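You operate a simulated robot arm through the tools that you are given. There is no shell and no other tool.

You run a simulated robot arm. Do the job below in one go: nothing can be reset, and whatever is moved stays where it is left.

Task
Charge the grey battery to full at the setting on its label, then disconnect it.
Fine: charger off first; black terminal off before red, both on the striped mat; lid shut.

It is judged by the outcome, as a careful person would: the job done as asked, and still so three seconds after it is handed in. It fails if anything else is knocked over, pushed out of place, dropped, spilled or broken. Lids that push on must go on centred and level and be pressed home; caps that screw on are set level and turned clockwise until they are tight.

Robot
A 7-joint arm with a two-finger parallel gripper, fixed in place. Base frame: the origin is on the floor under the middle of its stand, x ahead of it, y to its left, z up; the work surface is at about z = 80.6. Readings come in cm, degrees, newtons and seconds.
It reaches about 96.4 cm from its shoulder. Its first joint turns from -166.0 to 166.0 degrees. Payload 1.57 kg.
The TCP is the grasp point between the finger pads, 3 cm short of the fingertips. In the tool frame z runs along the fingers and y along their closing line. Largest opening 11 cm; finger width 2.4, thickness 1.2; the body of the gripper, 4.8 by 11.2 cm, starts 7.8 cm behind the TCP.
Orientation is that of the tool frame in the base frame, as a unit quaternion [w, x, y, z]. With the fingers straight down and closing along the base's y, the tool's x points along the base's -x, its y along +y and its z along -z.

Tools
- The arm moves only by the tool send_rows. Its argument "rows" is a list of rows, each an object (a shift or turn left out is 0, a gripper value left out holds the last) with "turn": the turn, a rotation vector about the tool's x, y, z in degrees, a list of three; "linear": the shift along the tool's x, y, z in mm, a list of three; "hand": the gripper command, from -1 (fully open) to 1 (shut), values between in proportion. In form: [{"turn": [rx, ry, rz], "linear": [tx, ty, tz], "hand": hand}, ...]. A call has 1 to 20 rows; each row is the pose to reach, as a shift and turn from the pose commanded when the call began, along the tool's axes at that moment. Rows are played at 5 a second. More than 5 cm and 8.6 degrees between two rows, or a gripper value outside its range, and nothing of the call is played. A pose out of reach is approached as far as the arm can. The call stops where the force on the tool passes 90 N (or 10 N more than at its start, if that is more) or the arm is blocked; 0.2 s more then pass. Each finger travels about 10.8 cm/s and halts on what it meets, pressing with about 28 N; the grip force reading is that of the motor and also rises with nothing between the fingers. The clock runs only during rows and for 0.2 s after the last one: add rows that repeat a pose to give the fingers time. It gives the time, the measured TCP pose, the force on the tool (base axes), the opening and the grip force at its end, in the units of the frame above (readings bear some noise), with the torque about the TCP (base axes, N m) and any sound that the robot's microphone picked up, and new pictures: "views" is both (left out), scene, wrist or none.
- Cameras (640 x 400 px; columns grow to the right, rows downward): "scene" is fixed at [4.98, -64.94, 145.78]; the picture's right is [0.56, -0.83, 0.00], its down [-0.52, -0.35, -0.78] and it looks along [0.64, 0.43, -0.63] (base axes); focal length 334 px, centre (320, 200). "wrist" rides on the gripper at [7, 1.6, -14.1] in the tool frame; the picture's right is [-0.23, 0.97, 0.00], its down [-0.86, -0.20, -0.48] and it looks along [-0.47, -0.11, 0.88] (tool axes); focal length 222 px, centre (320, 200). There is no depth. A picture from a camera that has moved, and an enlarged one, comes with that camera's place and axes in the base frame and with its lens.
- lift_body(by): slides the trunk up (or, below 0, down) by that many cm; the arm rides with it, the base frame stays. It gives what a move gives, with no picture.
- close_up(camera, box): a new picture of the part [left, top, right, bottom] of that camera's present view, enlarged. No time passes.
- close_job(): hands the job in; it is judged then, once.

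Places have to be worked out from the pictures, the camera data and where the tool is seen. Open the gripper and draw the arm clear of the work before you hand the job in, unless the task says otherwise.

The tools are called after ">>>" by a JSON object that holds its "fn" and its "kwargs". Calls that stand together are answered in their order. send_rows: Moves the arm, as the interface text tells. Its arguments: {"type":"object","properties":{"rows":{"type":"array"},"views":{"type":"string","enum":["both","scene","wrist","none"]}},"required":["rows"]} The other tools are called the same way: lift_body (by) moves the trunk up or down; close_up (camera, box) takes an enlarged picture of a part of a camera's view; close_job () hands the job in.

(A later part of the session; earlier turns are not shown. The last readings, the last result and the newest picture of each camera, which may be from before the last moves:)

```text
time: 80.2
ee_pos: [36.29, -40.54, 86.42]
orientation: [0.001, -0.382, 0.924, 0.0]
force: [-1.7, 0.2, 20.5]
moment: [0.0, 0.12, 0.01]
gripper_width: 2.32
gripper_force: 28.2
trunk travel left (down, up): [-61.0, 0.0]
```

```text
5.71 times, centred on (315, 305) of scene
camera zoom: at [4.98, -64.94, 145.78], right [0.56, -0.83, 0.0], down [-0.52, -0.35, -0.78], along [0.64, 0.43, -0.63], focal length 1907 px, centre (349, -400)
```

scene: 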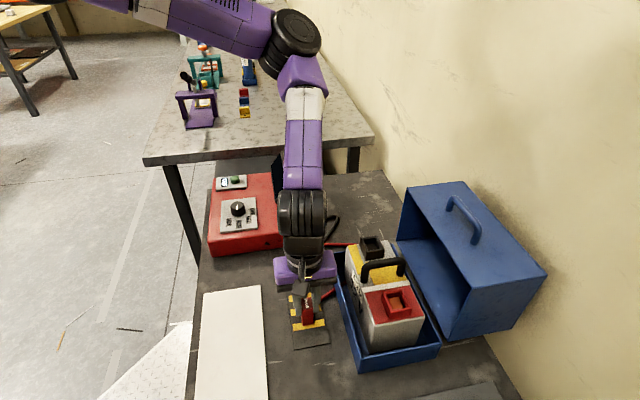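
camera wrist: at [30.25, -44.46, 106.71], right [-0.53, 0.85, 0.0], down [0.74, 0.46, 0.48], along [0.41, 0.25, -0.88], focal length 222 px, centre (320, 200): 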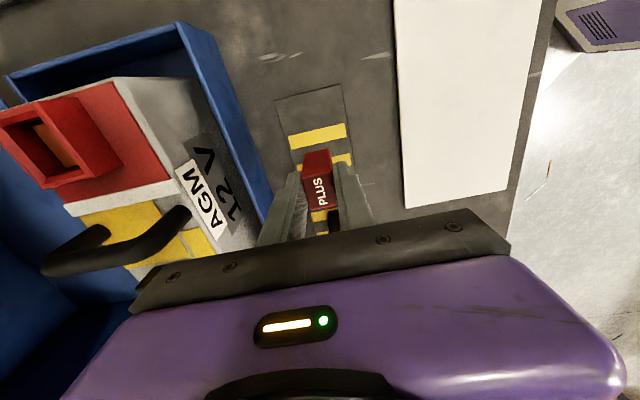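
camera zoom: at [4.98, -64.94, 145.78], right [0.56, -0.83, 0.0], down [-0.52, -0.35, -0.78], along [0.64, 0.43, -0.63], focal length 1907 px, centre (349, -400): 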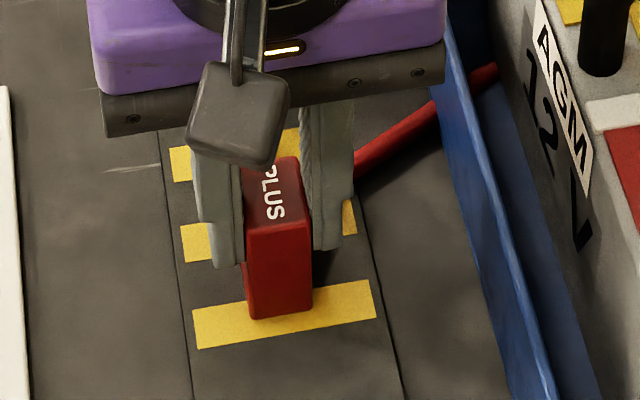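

PLUS is on the mat. I relieve the pressure, open and lift straight up.

>>> {"fn": "send_rows", "kwargs": {"rows": [{"linear": [0, 0, -1.5]}, {"linear": [0, 0, -1.5], "hand": 0.5}, {"linear": [0, 0, -1.5], "hand": 0.3}, {"linear": [0, 0, -1.5], "hand": 0.1}, {"linear": [0, 0, -1.5], "hand": 0.1}, {"linear": [0, 0, -15], "hand": 0.1}, {"linear": [0, 0, -45], "hand": 0.1}, {"linear": [0, 0, -90], "hand": 0.1}, {"linear": [0, 0, -130], "hand": 0.1}, {"linear": [0, 0, -170], "hand": 0.1}, {"linear": [0, 0, -210], "hand": 0.1}, {"linear": [0, 0, -210], "hand": 0.1}]}}

>>> {"fn": "close_up", "kwargs": {"camera": "scene", "box": [250, 210, 440, 380]}}

>>> {"fn": "close_up", "kwargs": {"camera": "scene", "box": [380, 160, 560, 380]}}

```text
time: 82.8
ee_pos: [36.3, -40.64, 107.5]
orientation: [0.002, -0.383, 0.924, 0.0]
force: [-0.1, 0.7, -0.6]
moment: [-0.01, 0.05, 0.02]
gripper_width: 4.95
gripper_force: 0.1
trunk travel left (down, up): [-61.0, 0.0]
camera wrist: at [30.14, -44.46, 121.64], right [-0.53, 0.85, 0.0], down [0.74, 0.46, 0.48], along [0.41, 0.25, -0.88], focal length 222 px, centre (320, 200)
```

scene: 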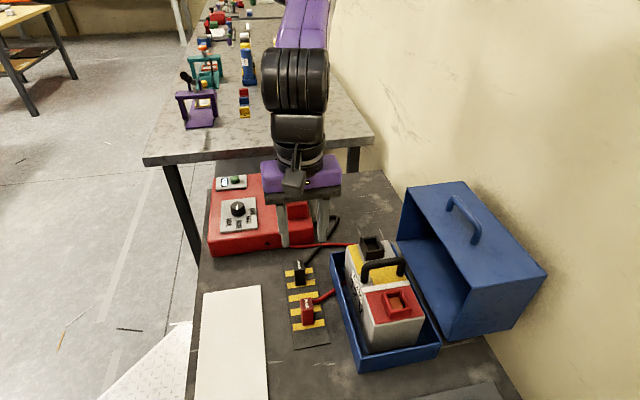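
wrist: 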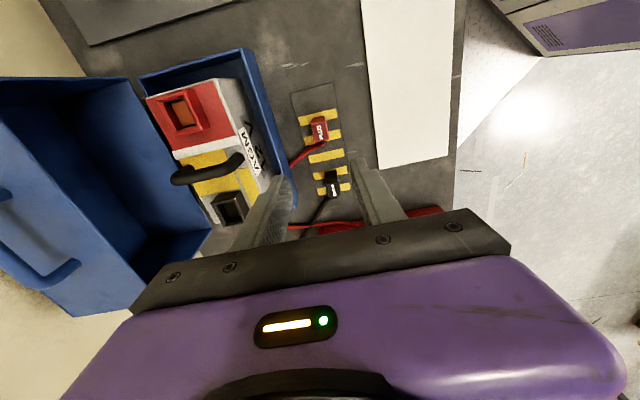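

```text
2.35 times, centred on (345, 295) of scene
camera zoom: at [4.98, -64.94, 145.78], right [0.56, -0.83, 0.0], down [-0.52, -0.35, -0.78], along [0.64, 0.43, -0.63], focal length 785 px, centre (261, -24)
```

zoom: 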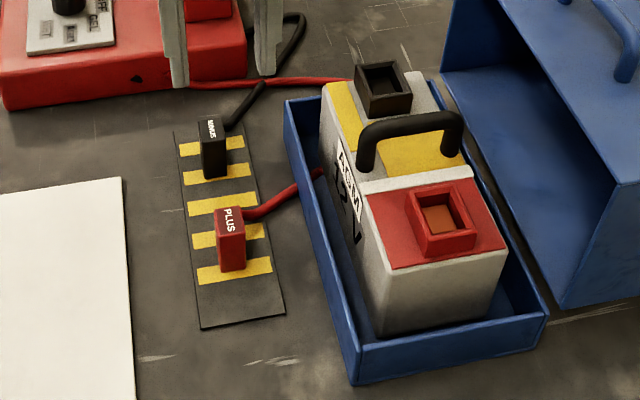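

```text
1.82 times, centred on (470, 270) of scene
camera zoom: at [4.98, -64.94, 145.78], right [0.56, -0.83, 0.0], down [-0.52, -0.35, -0.78], along [0.64, 0.43, -0.63], focal length 607 px, centre (47, 73)
```

zoom: 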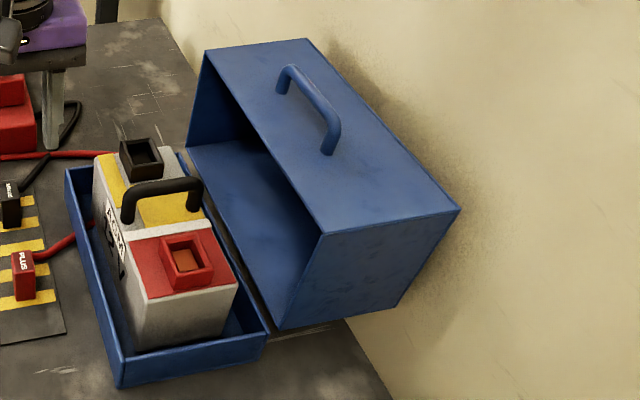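

Both terminals stand on the mat. The red and black leads are just following them. The lid is hinged along the tray's wall-side rim and stands open at 90°, and its handle bar is at about (58.5, -61.3, 105). I'll go over with the tool tilted outward to look at the handle closely.

>>> {"fn": "send_rows", "kwargs": {"rows": [{"linear": [0, 0, -40], "hand": 0.1}, {"linear": [0, 0, -80]}, {"turn": [4, 0, 0], "linear": [0, -25, -110]}, {"turn": [8, 0, 0], "linear": [-2, -50, -110]}, {"turn": [12, 0, 0], "linear": [-4, -75, -110]}, {"turn": [16, 0, 0], "linear": [-6, -100, -110]}, {"turn": [20, 0, 0], "linear": [-8, -125, -110]}, {"turn": [24, 0, 0], "linear": [-10, -150, -110]}, {"turn": [28, 0, 0], "linear": [-10, -170, -110]}, {"turn": [32, 0, 0], "linear": [-10, -190, -110]}, {"turn": [35, 0, 0], "linear": [-10, -205, -110]}, {"turn": [35, 0, 0], "linear": [-10, -205, -110]}]}}

>>> {"fn": "close_up", "kwargs": {"camera": "wrist", "box": [180, 20, 460, 240]}}

>>> {"fn": "close_up", "kwargs": {"camera": "scene", "box": [370, 120, 560, 350]}}

```text
time: 85.4
ee_pos: [51.41, -54.43, 118.37]
orientation: [0.116, -0.364, 0.881, -0.278]
force: [0.1, -0.1, 0.2]
moment: [0.02, -0.01, 0.01]
gripper_width: 4.94
gripper_force: 0.1
trunk travel left (down, up): [-61.0, 0.0]
camera wrist: at [39.83, -52.76, 129.06], right [-0.4, 0.73, -0.56], down [0.52, 0.68, 0.51], along [0.75, -0.09, -0.65], focal length 222 px, centre (320, 200)
```

scene: 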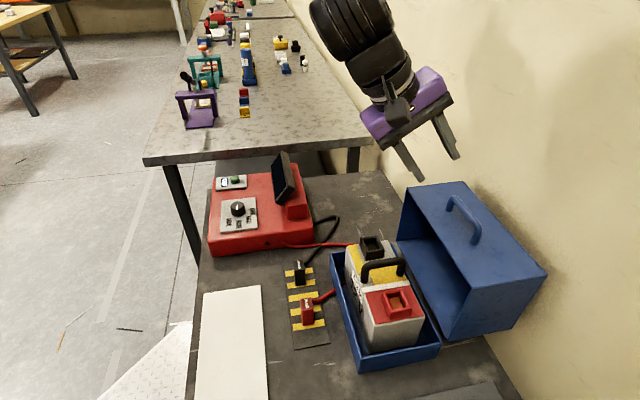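
wrist: 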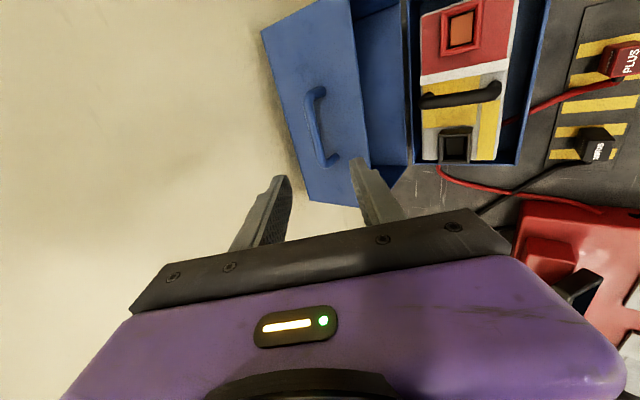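

```text
1.82 times, centred on (320, 130) of wrist
camera zoom: at [39.83, -52.76, 129.06], right [-0.4, 0.73, -0.56], down [0.52, 0.68, 0.51], along [0.75, -0.09, -0.65], focal length 404 px, centre (320, 327)
```

zoom: 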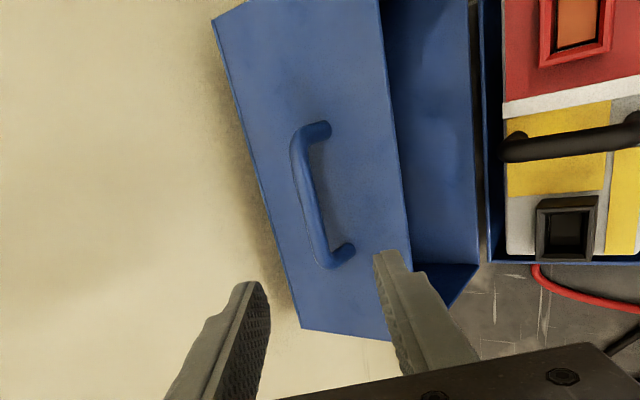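

```text
1.74 times, centred on (465, 235) of scene
camera zoom: at [4.98, -64.94, 145.78], right [0.56, -0.83, 0.0], down [-0.52, -0.35, -0.78], along [0.64, 0.43, -0.63], focal length 580 px, centre (68, 139)
```

zoom: 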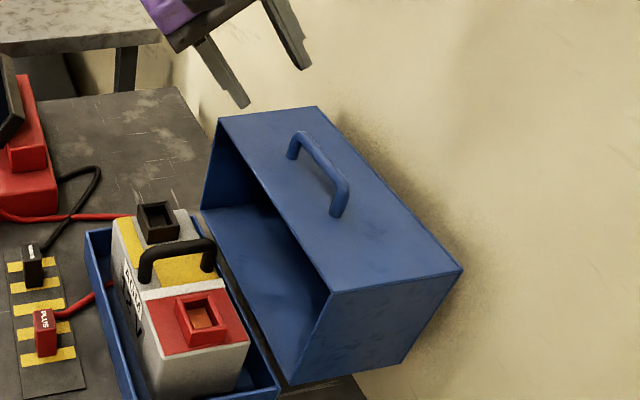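

Triangulating the handle gives its bar centre near (56.8, -61.4, 107), with the lid's face at about z 103.3, and the hinge line at about z 87 by the tray rim. I move to a pre-grasp pose about 7 cm back along the tilted tool axis and check.

>>> {"fn": "send_rows", "kwargs": {"rows": [{"linear": [4, -2, 20]}, {"linear": [8, -5, 40]}, {"linear": [10.6, -6.7, 61.7]}, {"linear": [10.6, -6.7, 61.7]}]}}

>>> {"fn": "close_up", "kwargs": {"camera": "wrist", "box": [200, 60, 440, 240]}}

>>> {"fn": "close_up", "kwargs": {"camera": "scene", "box": [390, 120, 510, 260]}}

```text
time: 86.4
ee_pos: [53.7, -57.98, 113.51]
orientation: [0.116, -0.365, 0.882, -0.276]
force: [-0.3, 0.1, 0.5]
moment: [-0.01, 0.02, 0.02]
gripper_width: 4.94
gripper_force: 0.1
trunk travel left (down, up): [-61.0, 0.0]
camera wrist: at [41.98, -56.42, 124.29], right [-0.4, 0.73, -0.56], down [0.52, 0.68, 0.51], along [0.75, -0.09, -0.66], focal length 222 px, centre (320, 200)
```

scene: 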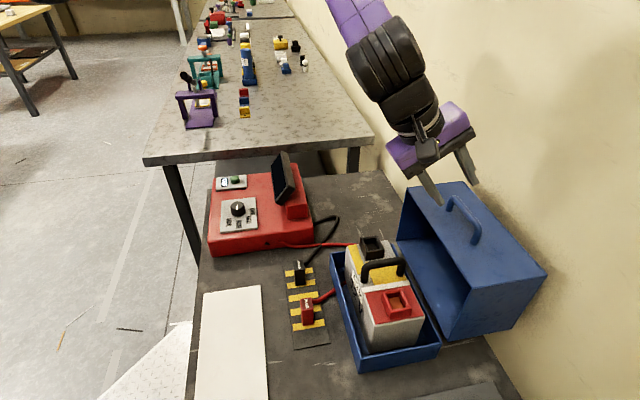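
wrist: 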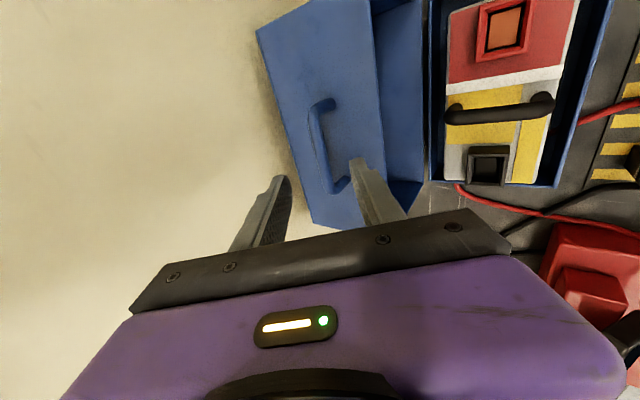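

```text
2.22 times, centred on (320, 150) of wrist
camera zoom: at [41.98, -56.42, 124.29], right [-0.4, 0.73, -0.56], down [0.52, 0.68, 0.51], along [0.75, -0.09, -0.66], focal length 494 px, centre (320, 311)
```

zoom: 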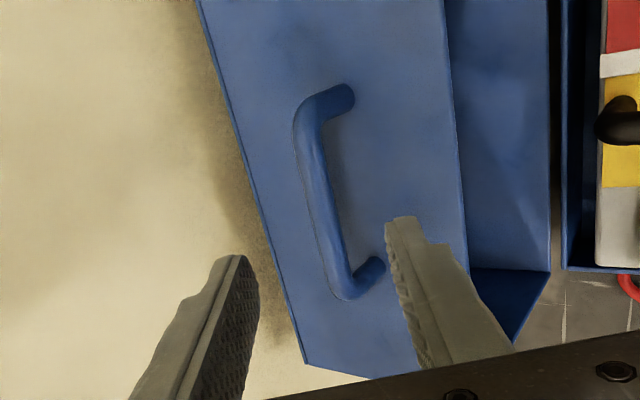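

```text
2.86 times, centred on (450, 190) of scene
camera zoom: at [4.98, -64.94, 145.78], right [0.56, -0.83, 0.0], down [-0.52, -0.35, -0.78], along [0.64, 0.43, -0.63], focal length 953 px, centre (-51, 229)
```

zoom: 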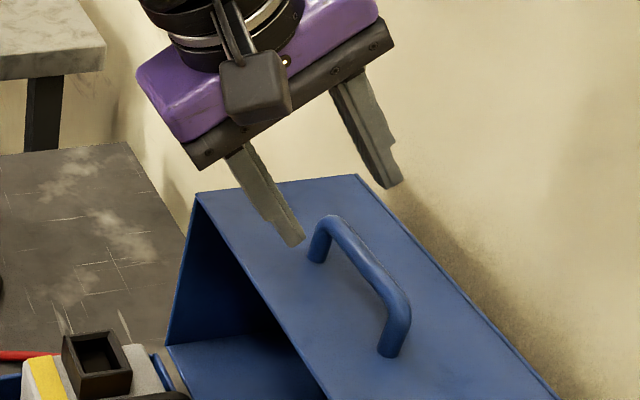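

The bar is about 6.5 to 8 cm ahead along the tool axis and slightly toward the tool's +y. I advance around it with the fingers open and look before closing.

>>> {"fn": "send_rows", "kwargs": {"rows": [{"linear": [4, 3, 15]}, {"linear": [8, 3.5, 30]}, {"linear": [8, 3.5, 45]}, {"linear": [8, 3.5, 55]}, {"linear": [8, 3.5, 55]}]}}

>>> {"fn": "close_up", "kwargs": {"camera": "wrist", "box": [200, 60, 440, 240]}}

>>> {"fn": "close_up", "kwargs": {"camera": "scene", "box": [400, 140, 510, 260]}}

```text
time: 87.6
ee_pos: [55.08, -60.72, 108.9]
orientation: [0.117, -0.365, 0.881, -0.276]
force: [-0.2, 1.0, -0.7]
moment: [0.02, 0.02, -0.03]
gripper_width: 4.95
gripper_force: 0.1
trunk travel left (down, up): [-61.0, 0.0]
camera wrist: at [43.43, -58.97, 119.61], right [-0.4, 0.73, -0.56], down [0.52, 0.68, 0.51], along [0.75, -0.09, -0.66], focal length 222 px, centre (320, 200)
```

scene: 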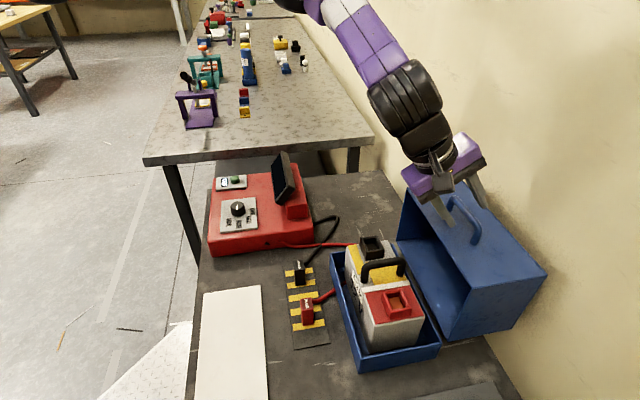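
wrist: 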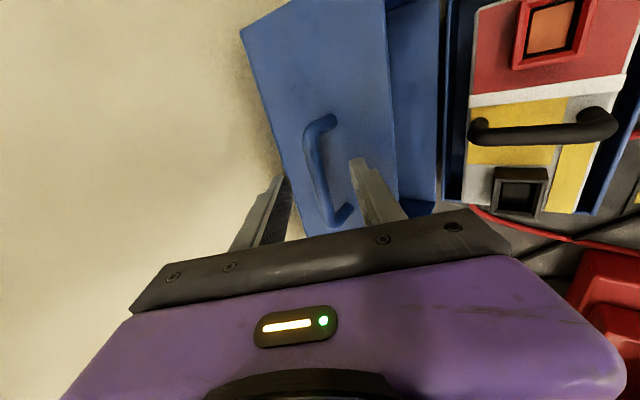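

```text
2.22 times, centred on (320, 150) of wrist
camera zoom: at [43.43, -58.97, 119.61], right [-0.4, 0.73, -0.56], down [0.52, 0.68, 0.51], along [0.75, -0.09, -0.66], focal length 494 px, centre (320, 311)
```

zoom: 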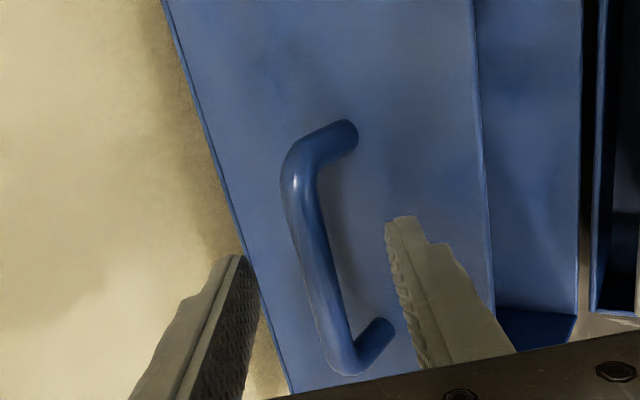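

```text
3.33 times, centred on (455, 200) of scene
camera zoom: at [4.98, -64.94, 145.78], right [0.56, -0.83, 0.0], down [-0.52, -0.35, -0.78], along [0.64, 0.43, -0.63], focal length 1112 px, centre (-130, 200)
```

zoom: 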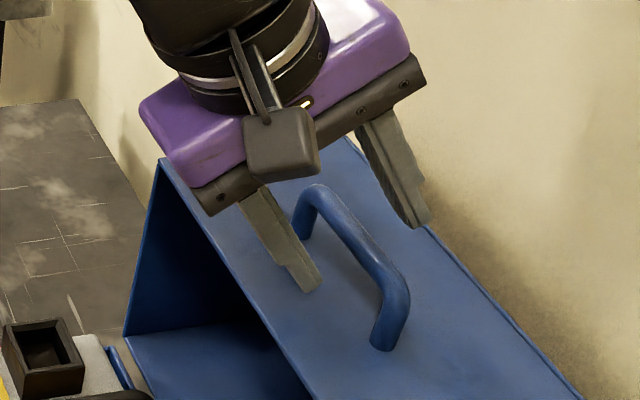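

The bar is between the fingers, about 2 cm beyond the grasp point. I advance 7 mm more and close on it.

>>> {"fn": "send_rows", "kwargs": {"rows": [{"linear": [0, 0, 4]}, {"linear": [0, 0, 7]}, {"linear": [0, 0, 7], "hand": 0.3}, {"linear": [0, 0, 7], "hand": 0.5}, {"linear": [0, 0, 7], "hand": 0.7}, {"linear": [0, 0, 7], "hand": 0.9}, {"linear": [0, 0, 7], "hand": 0.9}, {"linear": [0, 0, 7], "hand": 0.9}]}}

>>> {"fn": "close_up", "kwargs": {"camera": "wrist", "box": [200, 60, 440, 240]}}

>>> {"fn": "close_up", "kwargs": {"camera": "scene", "box": [400, 140, 510, 260]}}

```text
time: 89.4
ee_pos: [55.36, -60.89, 108.4]
orientation: [0.116, -0.364, 0.882, -0.277]
force: [3.5, -3.4, 5.6]
moment: [0.04, -0.37, -0.4]
gripper_width: 1.27
gripper_force: 29.7
trunk travel left (down, up): [-61.0, 0.0]
camera wrist: at [43.75, -59.24, 119.14], right [-0.4, 0.73, -0.56], down [0.52, 0.68, 0.51], along [0.75, -0.09, -0.65], focal length 222 px, centre (320, 200)
```

scene: 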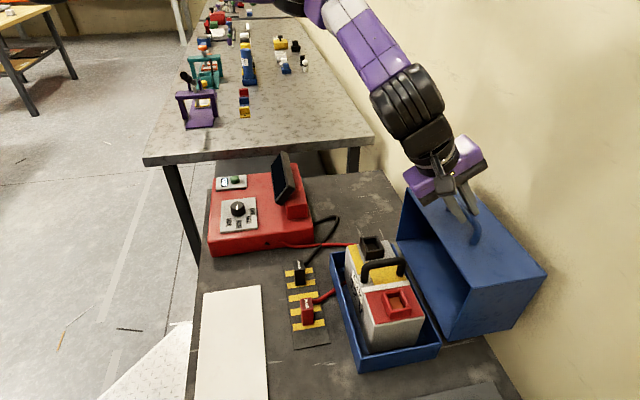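
wrist: 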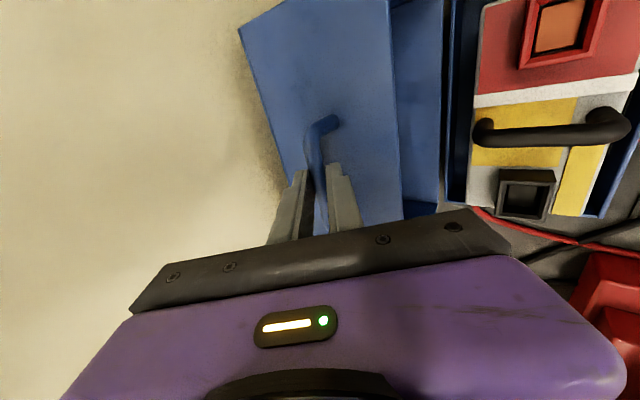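

```text
2.22 times, centred on (320, 150) of wrist
camera zoom: at [43.75, -59.24, 119.14], right [-0.4, 0.73, -0.56], down [0.52, 0.68, 0.51], along [0.75, -0.09, -0.65], focal length 494 px, centre (320, 311)
```

zoom: 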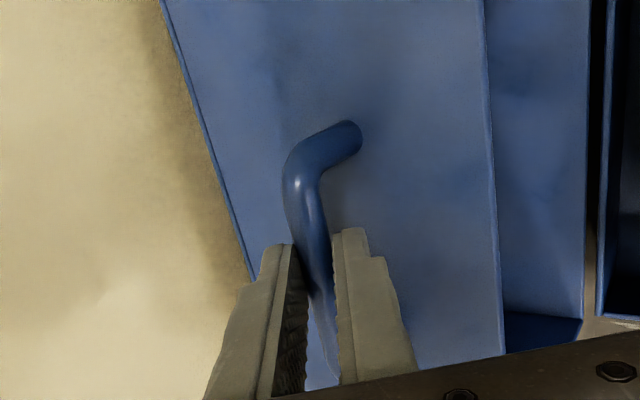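

```text
3.33 times, centred on (455, 200) of scene
camera zoom: at [4.98, -64.94, 145.78], right [0.56, -0.83, 0.0], down [-0.52, -0.35, -0.78], along [0.64, 0.43, -0.63], focal length 1112 px, centre (-130, 200)
```

zoom: 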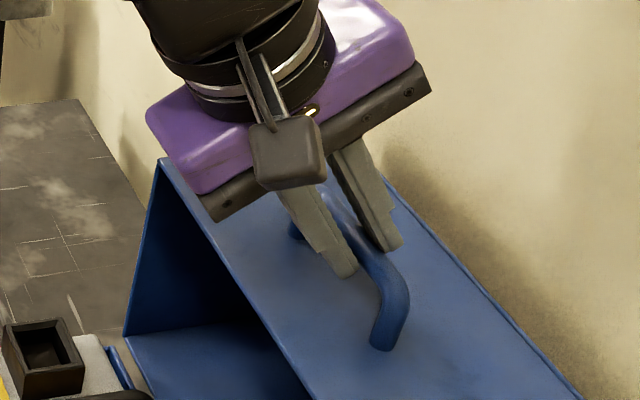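

The handle bar is gripped (1.27 cm, small forces). I start swinging the lid about its hinge, 10° first, letting the bar pivot between the pads while I watch the forces.

>>> {"fn": "send_rows", "kwargs": {"rows": [{"linear": [0, 6.3, -6.8]}, {"linear": [0, 12.9, -13.3]}, {"linear": [0, 19.7, -19.5]}, {"linear": [0, 26.8, -25.4]}, {"linear": [0, 26.8, -25.4]}]}}

>>> {"fn": "close_up", "kwargs": {"camera": "scene", "box": [330, 140, 560, 380]}}

```text
time: 90.6
ee_pos: [52.81, -58.29, 109.21]
orientation: [0.115, -0.364, 0.881, -0.278]
force: [2.0, -2.9, 18.3]
moment: [-0.12, -0.44, -0.24]
gripper_width: 1.24
gripper_force: 29.6
trunk travel left (down, up): [-61.0, 0.0]
camera wrist: at [41.13, -56.61, 119.76], right [-0.4, 0.72, -0.56], down [0.52, 0.68, 0.51], along [0.75, -0.09, -0.66], focal length 222 px, centre (320, 200)
```

scene: 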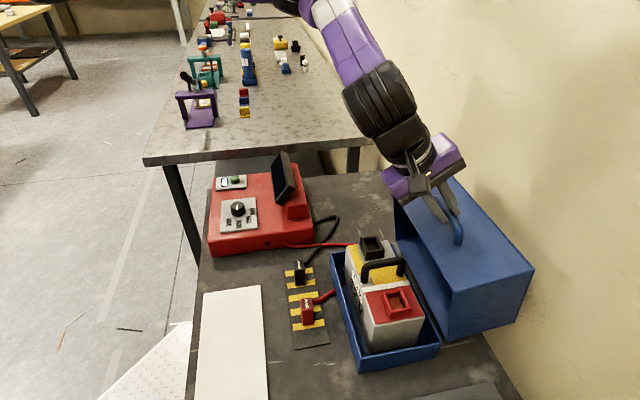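
wrist: 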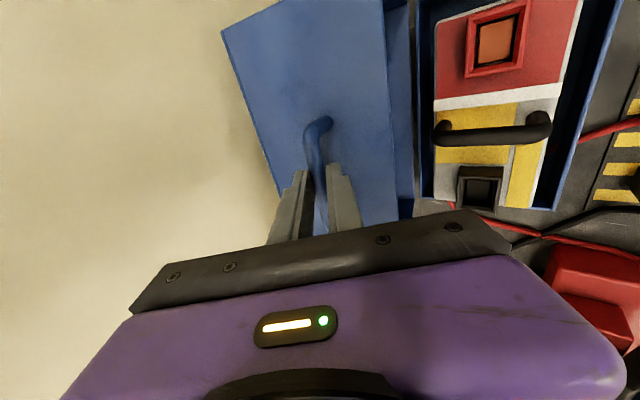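

```text
1.67 times, centred on (445, 260) of scene
camera zoom: at [4.98, -64.94, 145.78], right [0.56, -0.83, 0.0], down [-0.52, -0.35, -0.78], along [0.64, 0.43, -0.63], focal length 556 px, centre (112, 100)
```

zoom: 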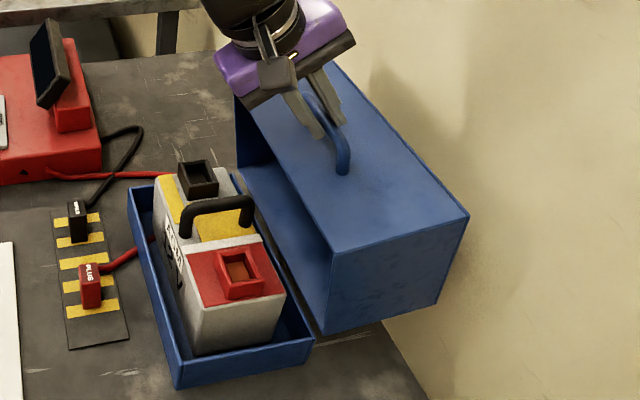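

The lid is swinging on its hinge, and the upward force shows the true arc is a bit higher than I assumed. I correct the arc, putting the hinge slightly closer to the tray, and continue another 15°.

>>> {"fn": "send_rows", "kwargs": {"rows": [{"linear": [0, 5.4, -8.6]}, {"linear": [0, 12.7, -14.7]}, {"linear": [0, 20.1, -20.4]}, {"linear": [0, 27.9, -25.9]}, {"linear": [0, 35.8, -30.9]}, {"linear": [0, 44.0, -35.7]}, {"linear": [0, 44.0, -35.7]}], "views": "scene"}}

>>> {"fn": "close_up", "kwargs": {"camera": "scene", "box": [330, 140, 560, 380]}}

```text
time: 92.2
ee_pos: [48.8, -54.33, 109.48]
orientation: [0.116, -0.364, 0.881, -0.278]
force: [-1.7, 2.0, 4.4]
moment: [-0.02, -0.07, 0.05]
gripper_width: 0.62
gripper_force: 0.5
trunk travel left (down, up): [-61.0, 0.0]
```

scene: 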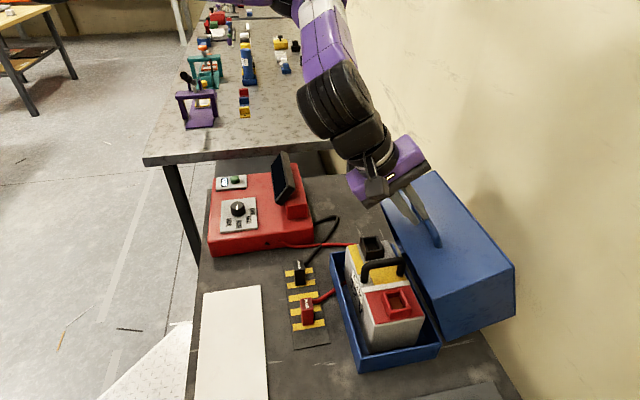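

```text
1.67 times, centred on (445, 260) of scene
camera zoom: at [4.98, -64.94, 145.78], right [0.56, -0.83, 0.0], down [-0.52, -0.35, -0.78], along [0.64, 0.43, -0.63], focal length 556 px, centre (112, 100)
```

zoom: 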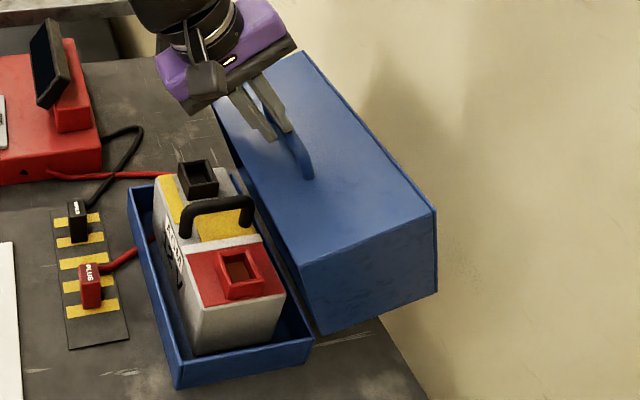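

The grip reading dropped, so the bar is slipping toward the fingertips. I stop and look closely before doing anything else.

>>> {"fn": "close_up", "kwargs": {"camera": "wrist", "box": [200, 60, 440, 240]}}

>>> {"fn": "close_up", "kwargs": {"camera": "scene", "box": [380, 160, 460, 260]}}

```text
2.22 times, centred on (320, 150) of wrist
camera zoom: at [37.1, -52.62, 120.12], right [-0.4, 0.72, -0.56], down [0.52, 0.68, 0.51], along [0.75, -0.09, -0.65], focal length 494 px, centre (320, 311)
```

zoom: 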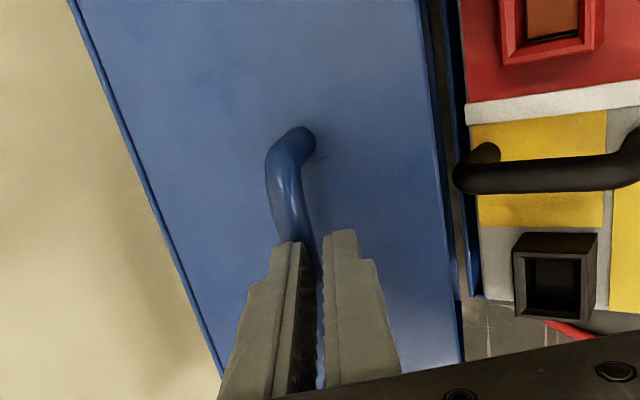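

```text
4.00 times, centred on (420, 210) of scene
camera zoom: at [4.98, -64.94, 145.78], right [0.56, -0.83, 0.0], down [-0.52, -0.35, -0.78], along [0.64, 0.43, -0.63], focal length 1335 px, centre (-80, 160)
```

zoom: 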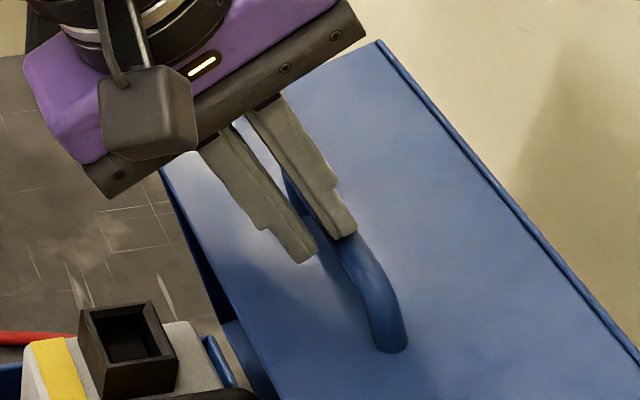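

The bar has slipped to just beyond the fingertips, with the lid leaning at about 25° and only about 5 N on the tips. I open the fingers a little and check whether the lid holds its position.

>>> {"fn": "send_rows", "kwargs": {"rows": [{"linear": [0, 0, 0], "hand": 0.75}, {"linear": [0, 0, 0], "hand": 0.6}, {"linear": [0, 0, 0], "hand": 0.45}, {"linear": [0, 0, 0], "hand": 0.45}], "views": "scene"}}

>>> {"fn": "close_up", "kwargs": {"camera": "wrist", "box": [200, 60, 440, 240]}}

>>> {"fn": "close_up", "kwargs": {"camera": "scene", "box": [380, 160, 460, 260]}}

```text
time: 93.2
ee_pos: [48.9, -54.29, 109.28]
orientation: [0.116, -0.365, 0.881, -0.277]
force: [-0.2, -0.4, -0.2]
moment: [-0.01, 0.01, 0.01]
gripper_width: 3.01
gripper_force: 0.1
trunk travel left (down, up): [-61.0, 0.0]
```

scene: 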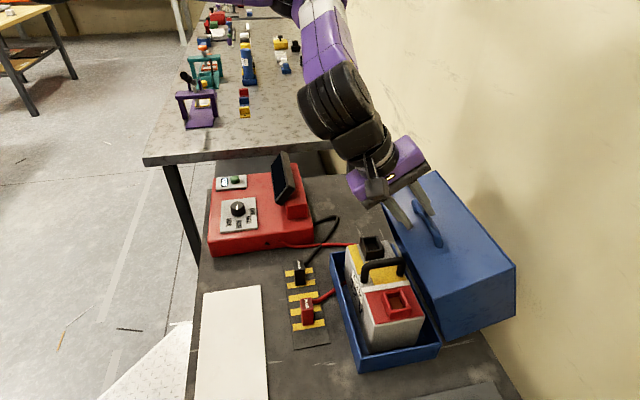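

```text
2.22 times, centred on (320, 150) of wrist
camera zoom: at [37.15, -52.63, 119.99], right [-0.4, 0.73, -0.56], down [0.52, 0.68, 0.51], along [0.75, -0.09, -0.66], focal length 494 px, centre (320, 311)
```

zoom: 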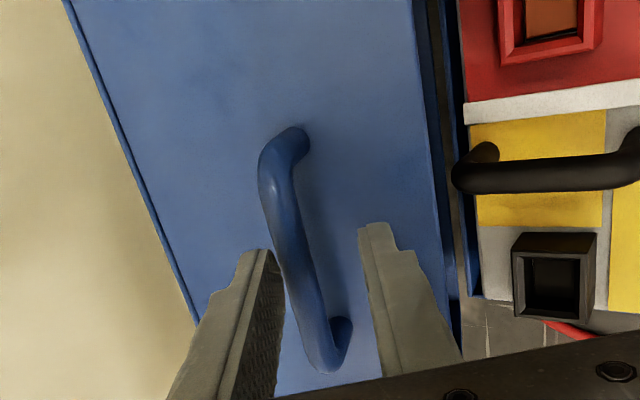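

```text
4.00 times, centred on (420, 210) of scene
camera zoom: at [4.98, -64.94, 145.78], right [0.56, -0.83, 0.0], down [-0.52, -0.35, -0.78], along [0.64, 0.43, -0.63], focal length 1335 px, centre (-80, 160)
```

zoom: 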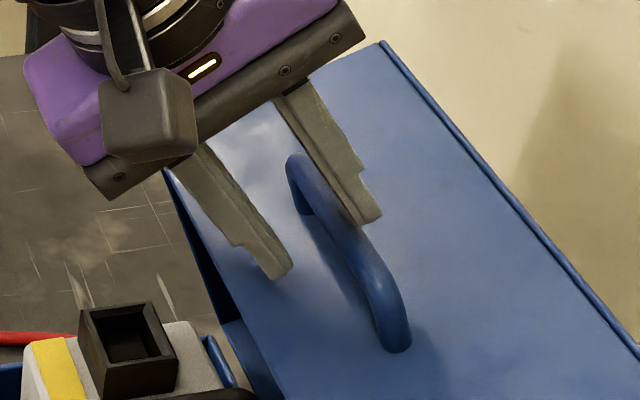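

The lid stays put by itself at about 25°, so hinge friction holds it. The bar is further out than I had assumed, roughly 4.5 cm beyond the grasp point. I open a bit more, shift slightly and advance so the pads go well past the bar.

>>> {"fn": "send_rows", "kwargs": {"rows": [{"linear": [0, -4, 0], "hand": 0.25}, {"linear": [0, -6.5, 8], "hand": 0.25}, {"linear": [0, -6.5, 16], "hand": 0.25}, {"linear": [0, -6.5, 24], "hand": 0.25}, {"linear": [0, -6.5, 32], "hand": 0.25}, {"linear": [0, -6.5, 32], "hand": 0.25}], "views": "scene"}}

>>> {"fn": "close_up", "kwargs": {"camera": "wrist", "box": [200, 60, 440, 240]}}

>>> {"fn": "close_up", "kwargs": {"camera": "scene", "box": [380, 160, 460, 260]}}

```text
time: 94.6
ee_pos: [50.59, -56.08, 107.05]
orientation: [0.116, -0.364, 0.881, -0.277]
force: [-0.1, -0.4, 0.2]
moment: [0.01, -0.01, 0.02]
gripper_width: 4.15
gripper_force: 0.0
trunk travel left (down, up): [-61.0, 0.0]
```

scene: 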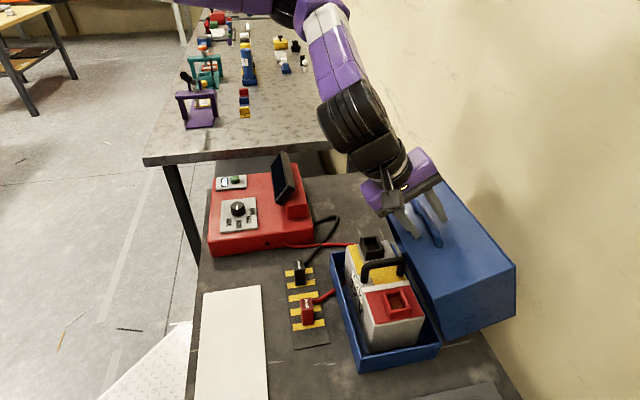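

```text
2.22 times, centred on (320, 150) of wrist
camera zoom: at [38.88, -54.31, 117.73], right [-0.4, 0.73, -0.56], down [0.53, 0.68, 0.51], along [0.75, -0.09, -0.66], focal length 494 px, centre (320, 311)
```

zoom: 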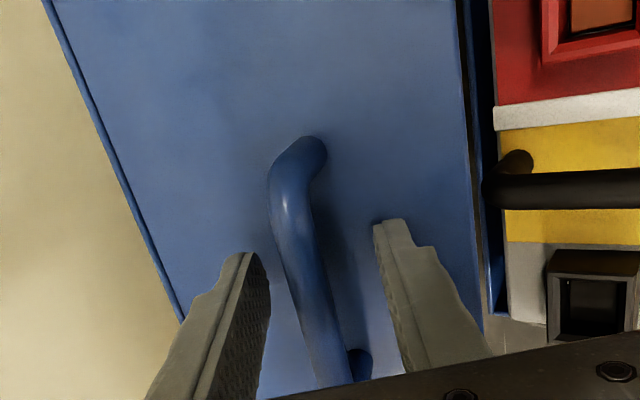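

```text
4.00 times, centred on (420, 210) of scene
camera zoom: at [4.98, -64.94, 145.78], right [0.56, -0.83, 0.0], down [-0.52, -0.35, -0.78], along [0.64, 0.43, -0.63], focal length 1335 px, centre (-80, 160)
```

zoom: 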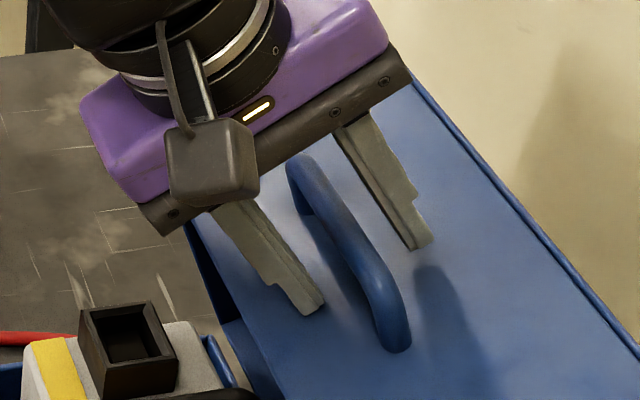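

The pads now straddle the bar with the tips near the lid face. I advance 5 mm more and close; a full-diameter grip should read more than before.

>>> {"fn": "send_rows", "kwargs": {"rows": [{"linear": [0, 0, 5], "hand": 0.25}, {"linear": [0, 0, 5], "hand": 0.45}, {"linear": [0, 0, 5], "hand": 0.6}, {"linear": [0, 0, 5], "hand": 0.75}, {"linear": [0, 0, 5], "hand": 0.9}, {"linear": [0, 0, 5], "hand": 0.9}], "views": "scene"}}

>>> {"fn": "close_up", "kwargs": {"camera": "wrist", "box": [200, 60, 440, 240]}}

>>> {"fn": "close_up", "kwargs": {"camera": "scene", "box": [380, 160, 460, 260]}}

```text
time: 96.0
ee_pos: [50.72, -56.13, 106.7]
orientation: [0.117, -0.365, 0.881, -0.279]
force: [0.3, 2.4, 22.8]
moment: [0.35, 0.17, -0.06]
gripper_width: 2.69
gripper_force: 12.1
trunk travel left (down, up): [-61.0, 0.0]
```

scene: 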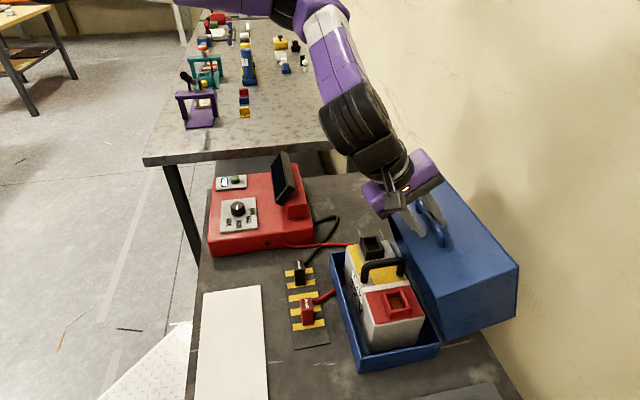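

```text
2.22 times, centred on (320, 150) of wrist
camera zoom: at [39.07, -54.53, 117.45], right [-0.4, 0.72, -0.56], down [0.52, 0.68, 0.51], along [0.75, -0.09, -0.65], focal length 494 px, centre (320, 311)
```

zoom: 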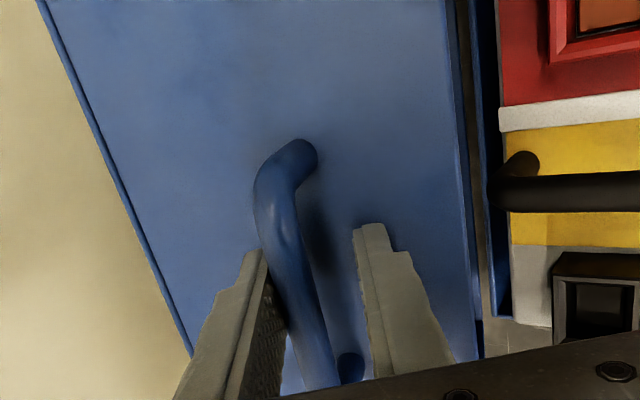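

```text
4.00 times, centred on (420, 210) of scene
camera zoom: at [4.98, -64.94, 145.78], right [0.56, -0.83, 0.0], down [-0.52, -0.35, -0.78], along [0.64, 0.43, -0.63], focal length 1335 px, centre (-80, 160)
```

zoom: 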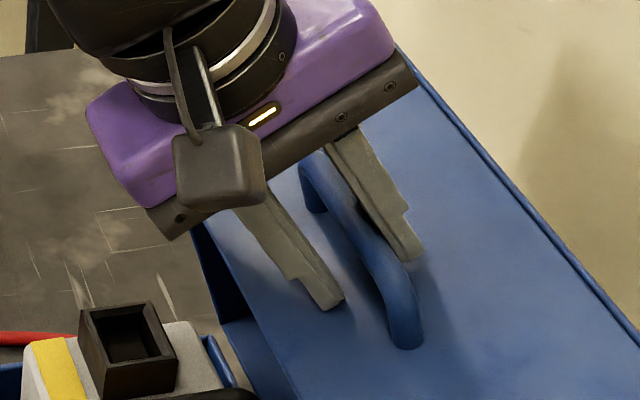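

The tips are touching the lid's face (23 N) and that stopped the closing. I open slightly, back off 9 mm along the tool axis and close again.

>>> {"fn": "send_rows", "kwargs": {"rows": [{"linear": [0, 0, 0], "hand": 0.35}, {"linear": [0, 0, -5], "hand": 0.35}, {"linear": [0, -3, -9], "hand": 0.35}, {"linear": [0, -3, -9], "hand": 0.5}, {"linear": [0, -3, -9], "hand": 0.65}, {"linear": [0, -3, -9], "hand": 0.8}, {"linear": [0, -3, -9], "hand": 0.9}, {"linear": [0, -3, -9], "hand": 0.9}], "views": "scene"}}

>>> {"fn": "close_up", "kwargs": {"camera": "wrist", "box": [200, 60, 440, 240]}}

>>> {"fn": "close_up", "kwargs": {"camera": "scene", "box": [380, 160, 460, 260]}}

```text
time: 97.8
ee_pos: [50.49, -56.05, 107.57]
orientation: [0.117, -0.365, 0.881, -0.278]
force: [1.2, 0.6, 0.6]
moment: [0.12, -0.19, -0.03]
gripper_width: 1.25
gripper_force: 29.9
trunk travel left (down, up): [-61.0, 0.0]
```

scene: 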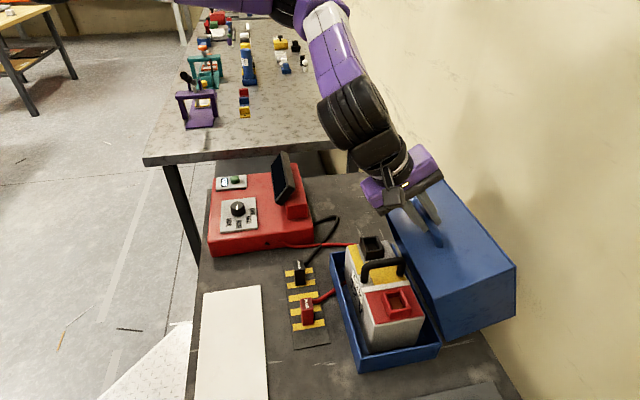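

```text
2.22 times, centred on (320, 150) of wrist
camera zoom: at [38.87, -54.36, 118.25], right [-0.4, 0.73, -0.56], down [0.52, 0.68, 0.51], along [0.75, -0.09, -0.66], focal length 494 px, centre (320, 311)
```

zoom: 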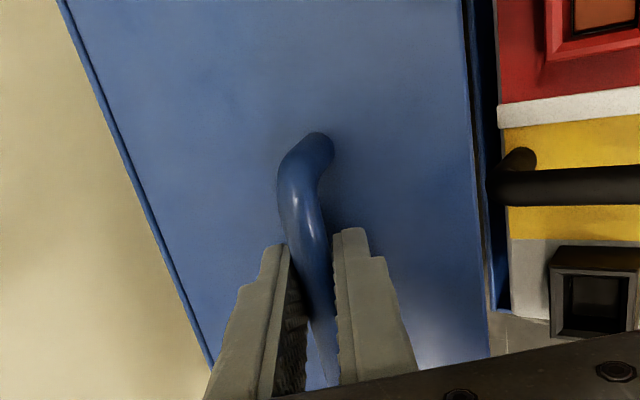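

```text
4.00 times, centred on (420, 210) of scene
camera zoom: at [4.98, -64.94, 145.78], right [0.56, -0.83, 0.0], down [-0.52, -0.35, -0.78], along [0.64, 0.43, -0.63], focal length 1335 px, centre (-80, 160)
```

zoom: 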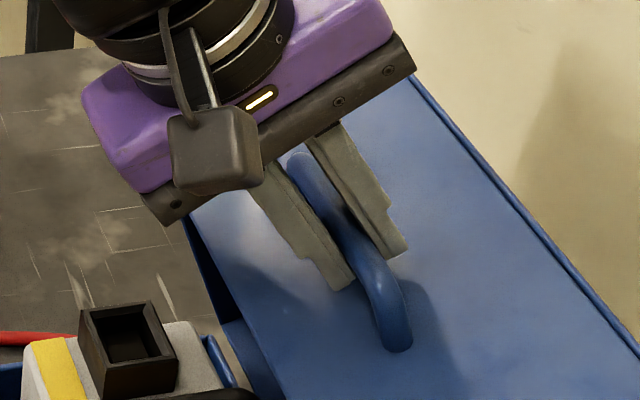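

Now it's a proper grip: bar diameter 1.25 cm, well inside the pads, almost no side force. Refitting the hinge puts it at about n 78.2, z 86.8, with the lid at about 23°. I continue along that arc for 10°.

>>> {"fn": "send_rows", "kwargs": {"rows": [{"linear": [0, 7.8, -4]}, {"linear": [0, 15.7, -7.7]}, {"linear": [0, 23.9, -11]}, {"linear": [0, 32.1, -13.9]}, {"linear": [0, 32.1, -13.9]}], "views": "scene"}}

>>> {"fn": "close_up", "kwargs": {"camera": "scene", "box": [330, 150, 530, 370]}}

```text
time: 99.0
ee_pos: [48.15, -53.62, 106.93]
orientation: [0.116, -0.364, 0.881, -0.278]
force: [0.8, -1.8, 7.1]
moment: [-0.12, -0.07, -0.02]
gripper_width: 1.25
gripper_force: 29.9
trunk travel left (down, up): [-61.0, 0.0]
```

scene: 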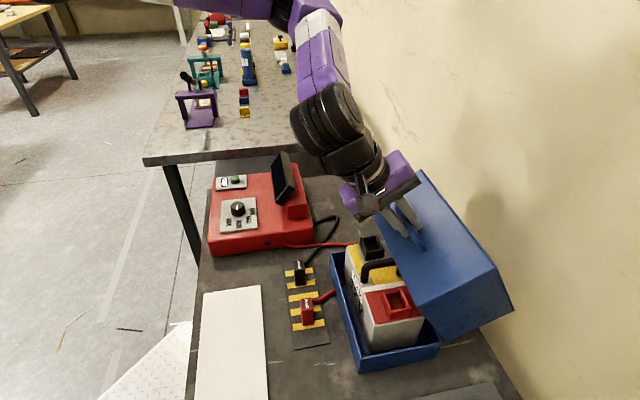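

```text
1.82 times, centred on (430, 260) of scene
camera zoom: at [4.98, -64.94, 145.78], right [0.56, -0.83, 0.0], down [-0.52, -0.35, -0.78], along [0.64, 0.43, -0.63], focal length 607 px, centre (120, 91)
```

zoom: 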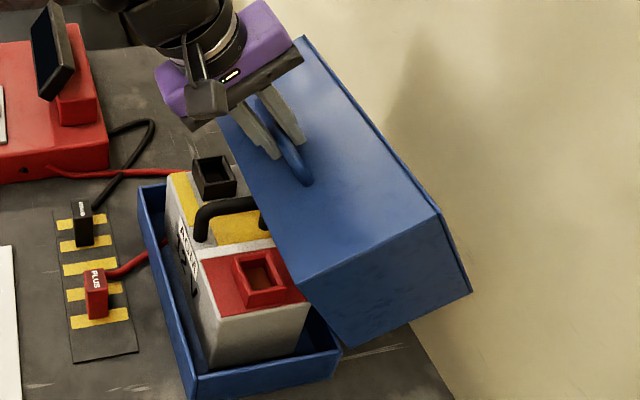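

It's following well (grip 1.25 cm, about 7 N). I continue the swing another 20°, slowly making the tool more upright.

>>> {"fn": "send_rows", "kwargs": {"rows": [{"turn": [-0.5, 0, 0], "linear": [0, 8.3, -2.5]}, {"turn": [-1, 0, 0], "linear": [0, 16.7, -4.8]}, {"turn": [-1.5, 0, 0], "linear": [0, 25.2, -6.6]}, {"turn": [-2, 0, 0], "linear": [0, 33.7, -8.1]}, {"turn": [-2.75, 0, 0], "linear": [0, 42.3, -9.2]}, {"turn": [-3.5, 0, 0], "linear": [0, 50.9, -9.9]}, {"turn": [-4.25, 0, 0], "linear": [0, 59.5, -10.2]}, {"turn": [-5, 0, 0], "linear": [0, 68.1, -10.2]}, {"turn": [-5, 0, 0], "linear": [0, 68.1, -10.2]}], "views": "scene"}}

>>> {"fn": "close_up", "kwargs": {"camera": "scene", "box": [330, 150, 530, 370]}}

>>> {"fn": "close_up", "kwargs": {"camera": "wrist", "box": [200, 60, 440, 240]}}

```text
time: 101.0
ee_pos: [43.74, -49.05, 103.82]
orientation: [0.1, -0.369, 0.893, -0.239]
force: [-0.6, -2.3, 0.5]
moment: [-0.33, 0.17, 0.36]
gripper_width: 1.26
gripper_force: 30.2
trunk travel left (down, up): [-61.0, 0.0]
```

scene: 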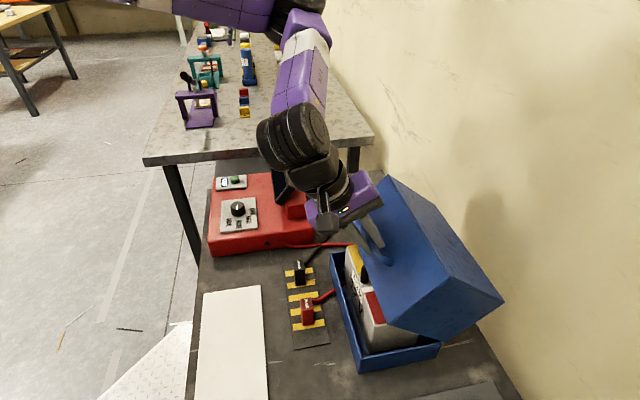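

```text
1.82 times, centred on (430, 260) of scene
camera zoom: at [4.98, -64.94, 145.78], right [0.56, -0.83, 0.0], down [-0.52, -0.35, -0.78], along [0.64, 0.43, -0.63], focal length 607 px, centre (120, 91)
```

zoom: 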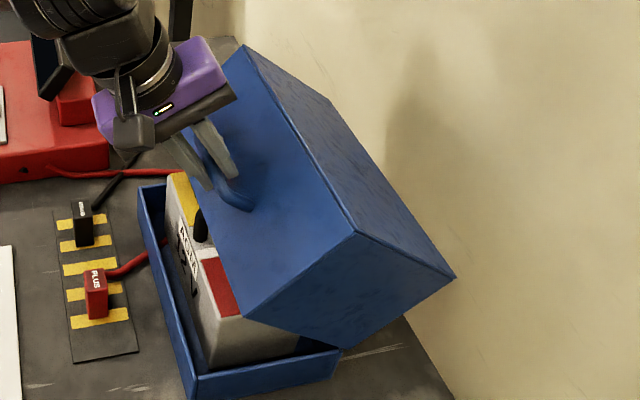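

```text
2.22 times, centred on (320, 150) of wrist
camera zoom: at [32.74, -48.2, 115.26], right [-0.44, 0.76, -0.49], down [0.56, 0.65, 0.52], along [0.71, -0.04, -0.7], focal length 494 px, centre (320, 311)
```

zoom: 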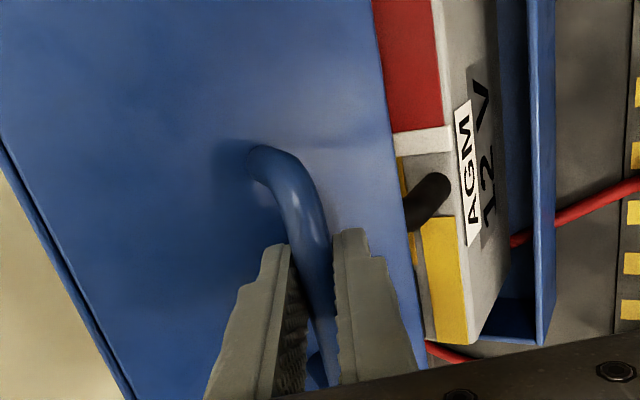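

The lid is at about 53° with almost zero load. I continue the arc down to about 83°, still slowly.

>>> {"fn": "send_rows", "kwargs": {"rows": [{"turn": [-0.5, 0, 0], "linear": [0, 8.5, 1.2]}, {"turn": [-1, 0, 0], "linear": [0, 17.1, 2.8]}, {"turn": [-1.5, 0, 0], "linear": [0, 25.6, 4.7]}, {"turn": [-2, 0, 0], "linear": [0, 33.9, 7.0]}, {"turn": [-2.75, 0, 0], "linear": [0, 42.1, 9.7]}, {"turn": [-3.5, 0, 0], "linear": [0, 50.2, 12.8]}, {"turn": [-4.25, 0, 0], "linear": [0, 58.1, 16.2]}, {"turn": [-5, 0, 0], "linear": [0, 66, 19.9]}, {"turn": [-5.75, 0, 0], "linear": [0, 73.6, 24.0]}, {"turn": [-6.5, 0, 0], "linear": [0, 81, 28.5]}, {"turn": [-7.25, 0, 0], "linear": [0, 88.2, 33.3]}, {"turn": [-8, 0, 0], "linear": [0, 95.3, 38.3]}, {"turn": [-8, 0, 0], "linear": [0, 95.3, 38.3]}], "views": "scene"}}

>>> {"fn": "close_up", "kwargs": {"camera": "scene", "box": [280, 170, 500, 370]}}

>>> {"fn": "close_up", "kwargs": {"camera": "wrist", "box": [200, 60, 440, 240]}}

```text
time: 103.8
ee_pos: [39.24, -44.64, 95.65]
orientation: [0.075, -0.375, 0.907, -0.175]
force: [3.7, 5.1, 0.5]
moment: [-0.42, 0.31, 0.56]
gripper_width: 1.29
gripper_force: 29.0
trunk travel left (down, up): [-61.0, 0.0]
```

scene: 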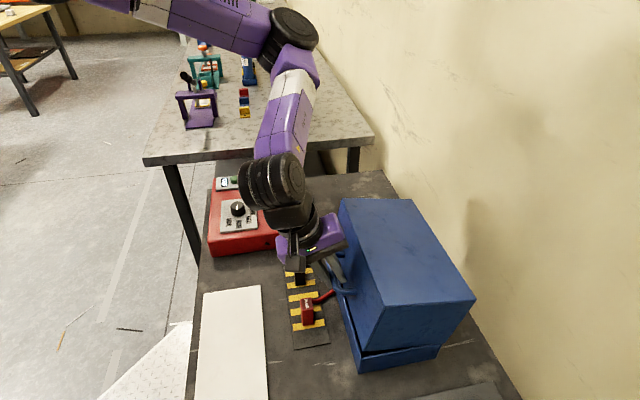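

```text
2.00 times, centred on (390, 270) of scene
camera zoom: at [4.98, -64.94, 145.78], right [0.56, -0.83, 0.0], down [-0.52, -0.35, -0.78], along [0.64, 0.43, -0.63], focal length 667 px, centre (180, 60)
```

zoom: 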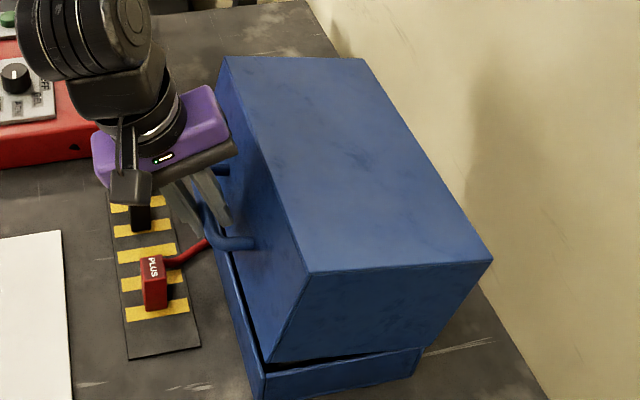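

```text
2.22 times, centred on (320, 150) of wrist
camera zoom: at [29.42, -44.89, 108.22], right [-0.48, 0.8, -0.36], down [0.61, 0.6, 0.52], along [0.64, 0.03, -0.77], focal length 494 px, centre (320, 311)
```

zoom: 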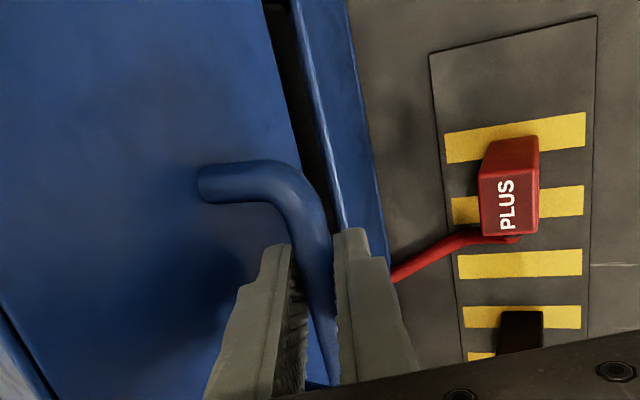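

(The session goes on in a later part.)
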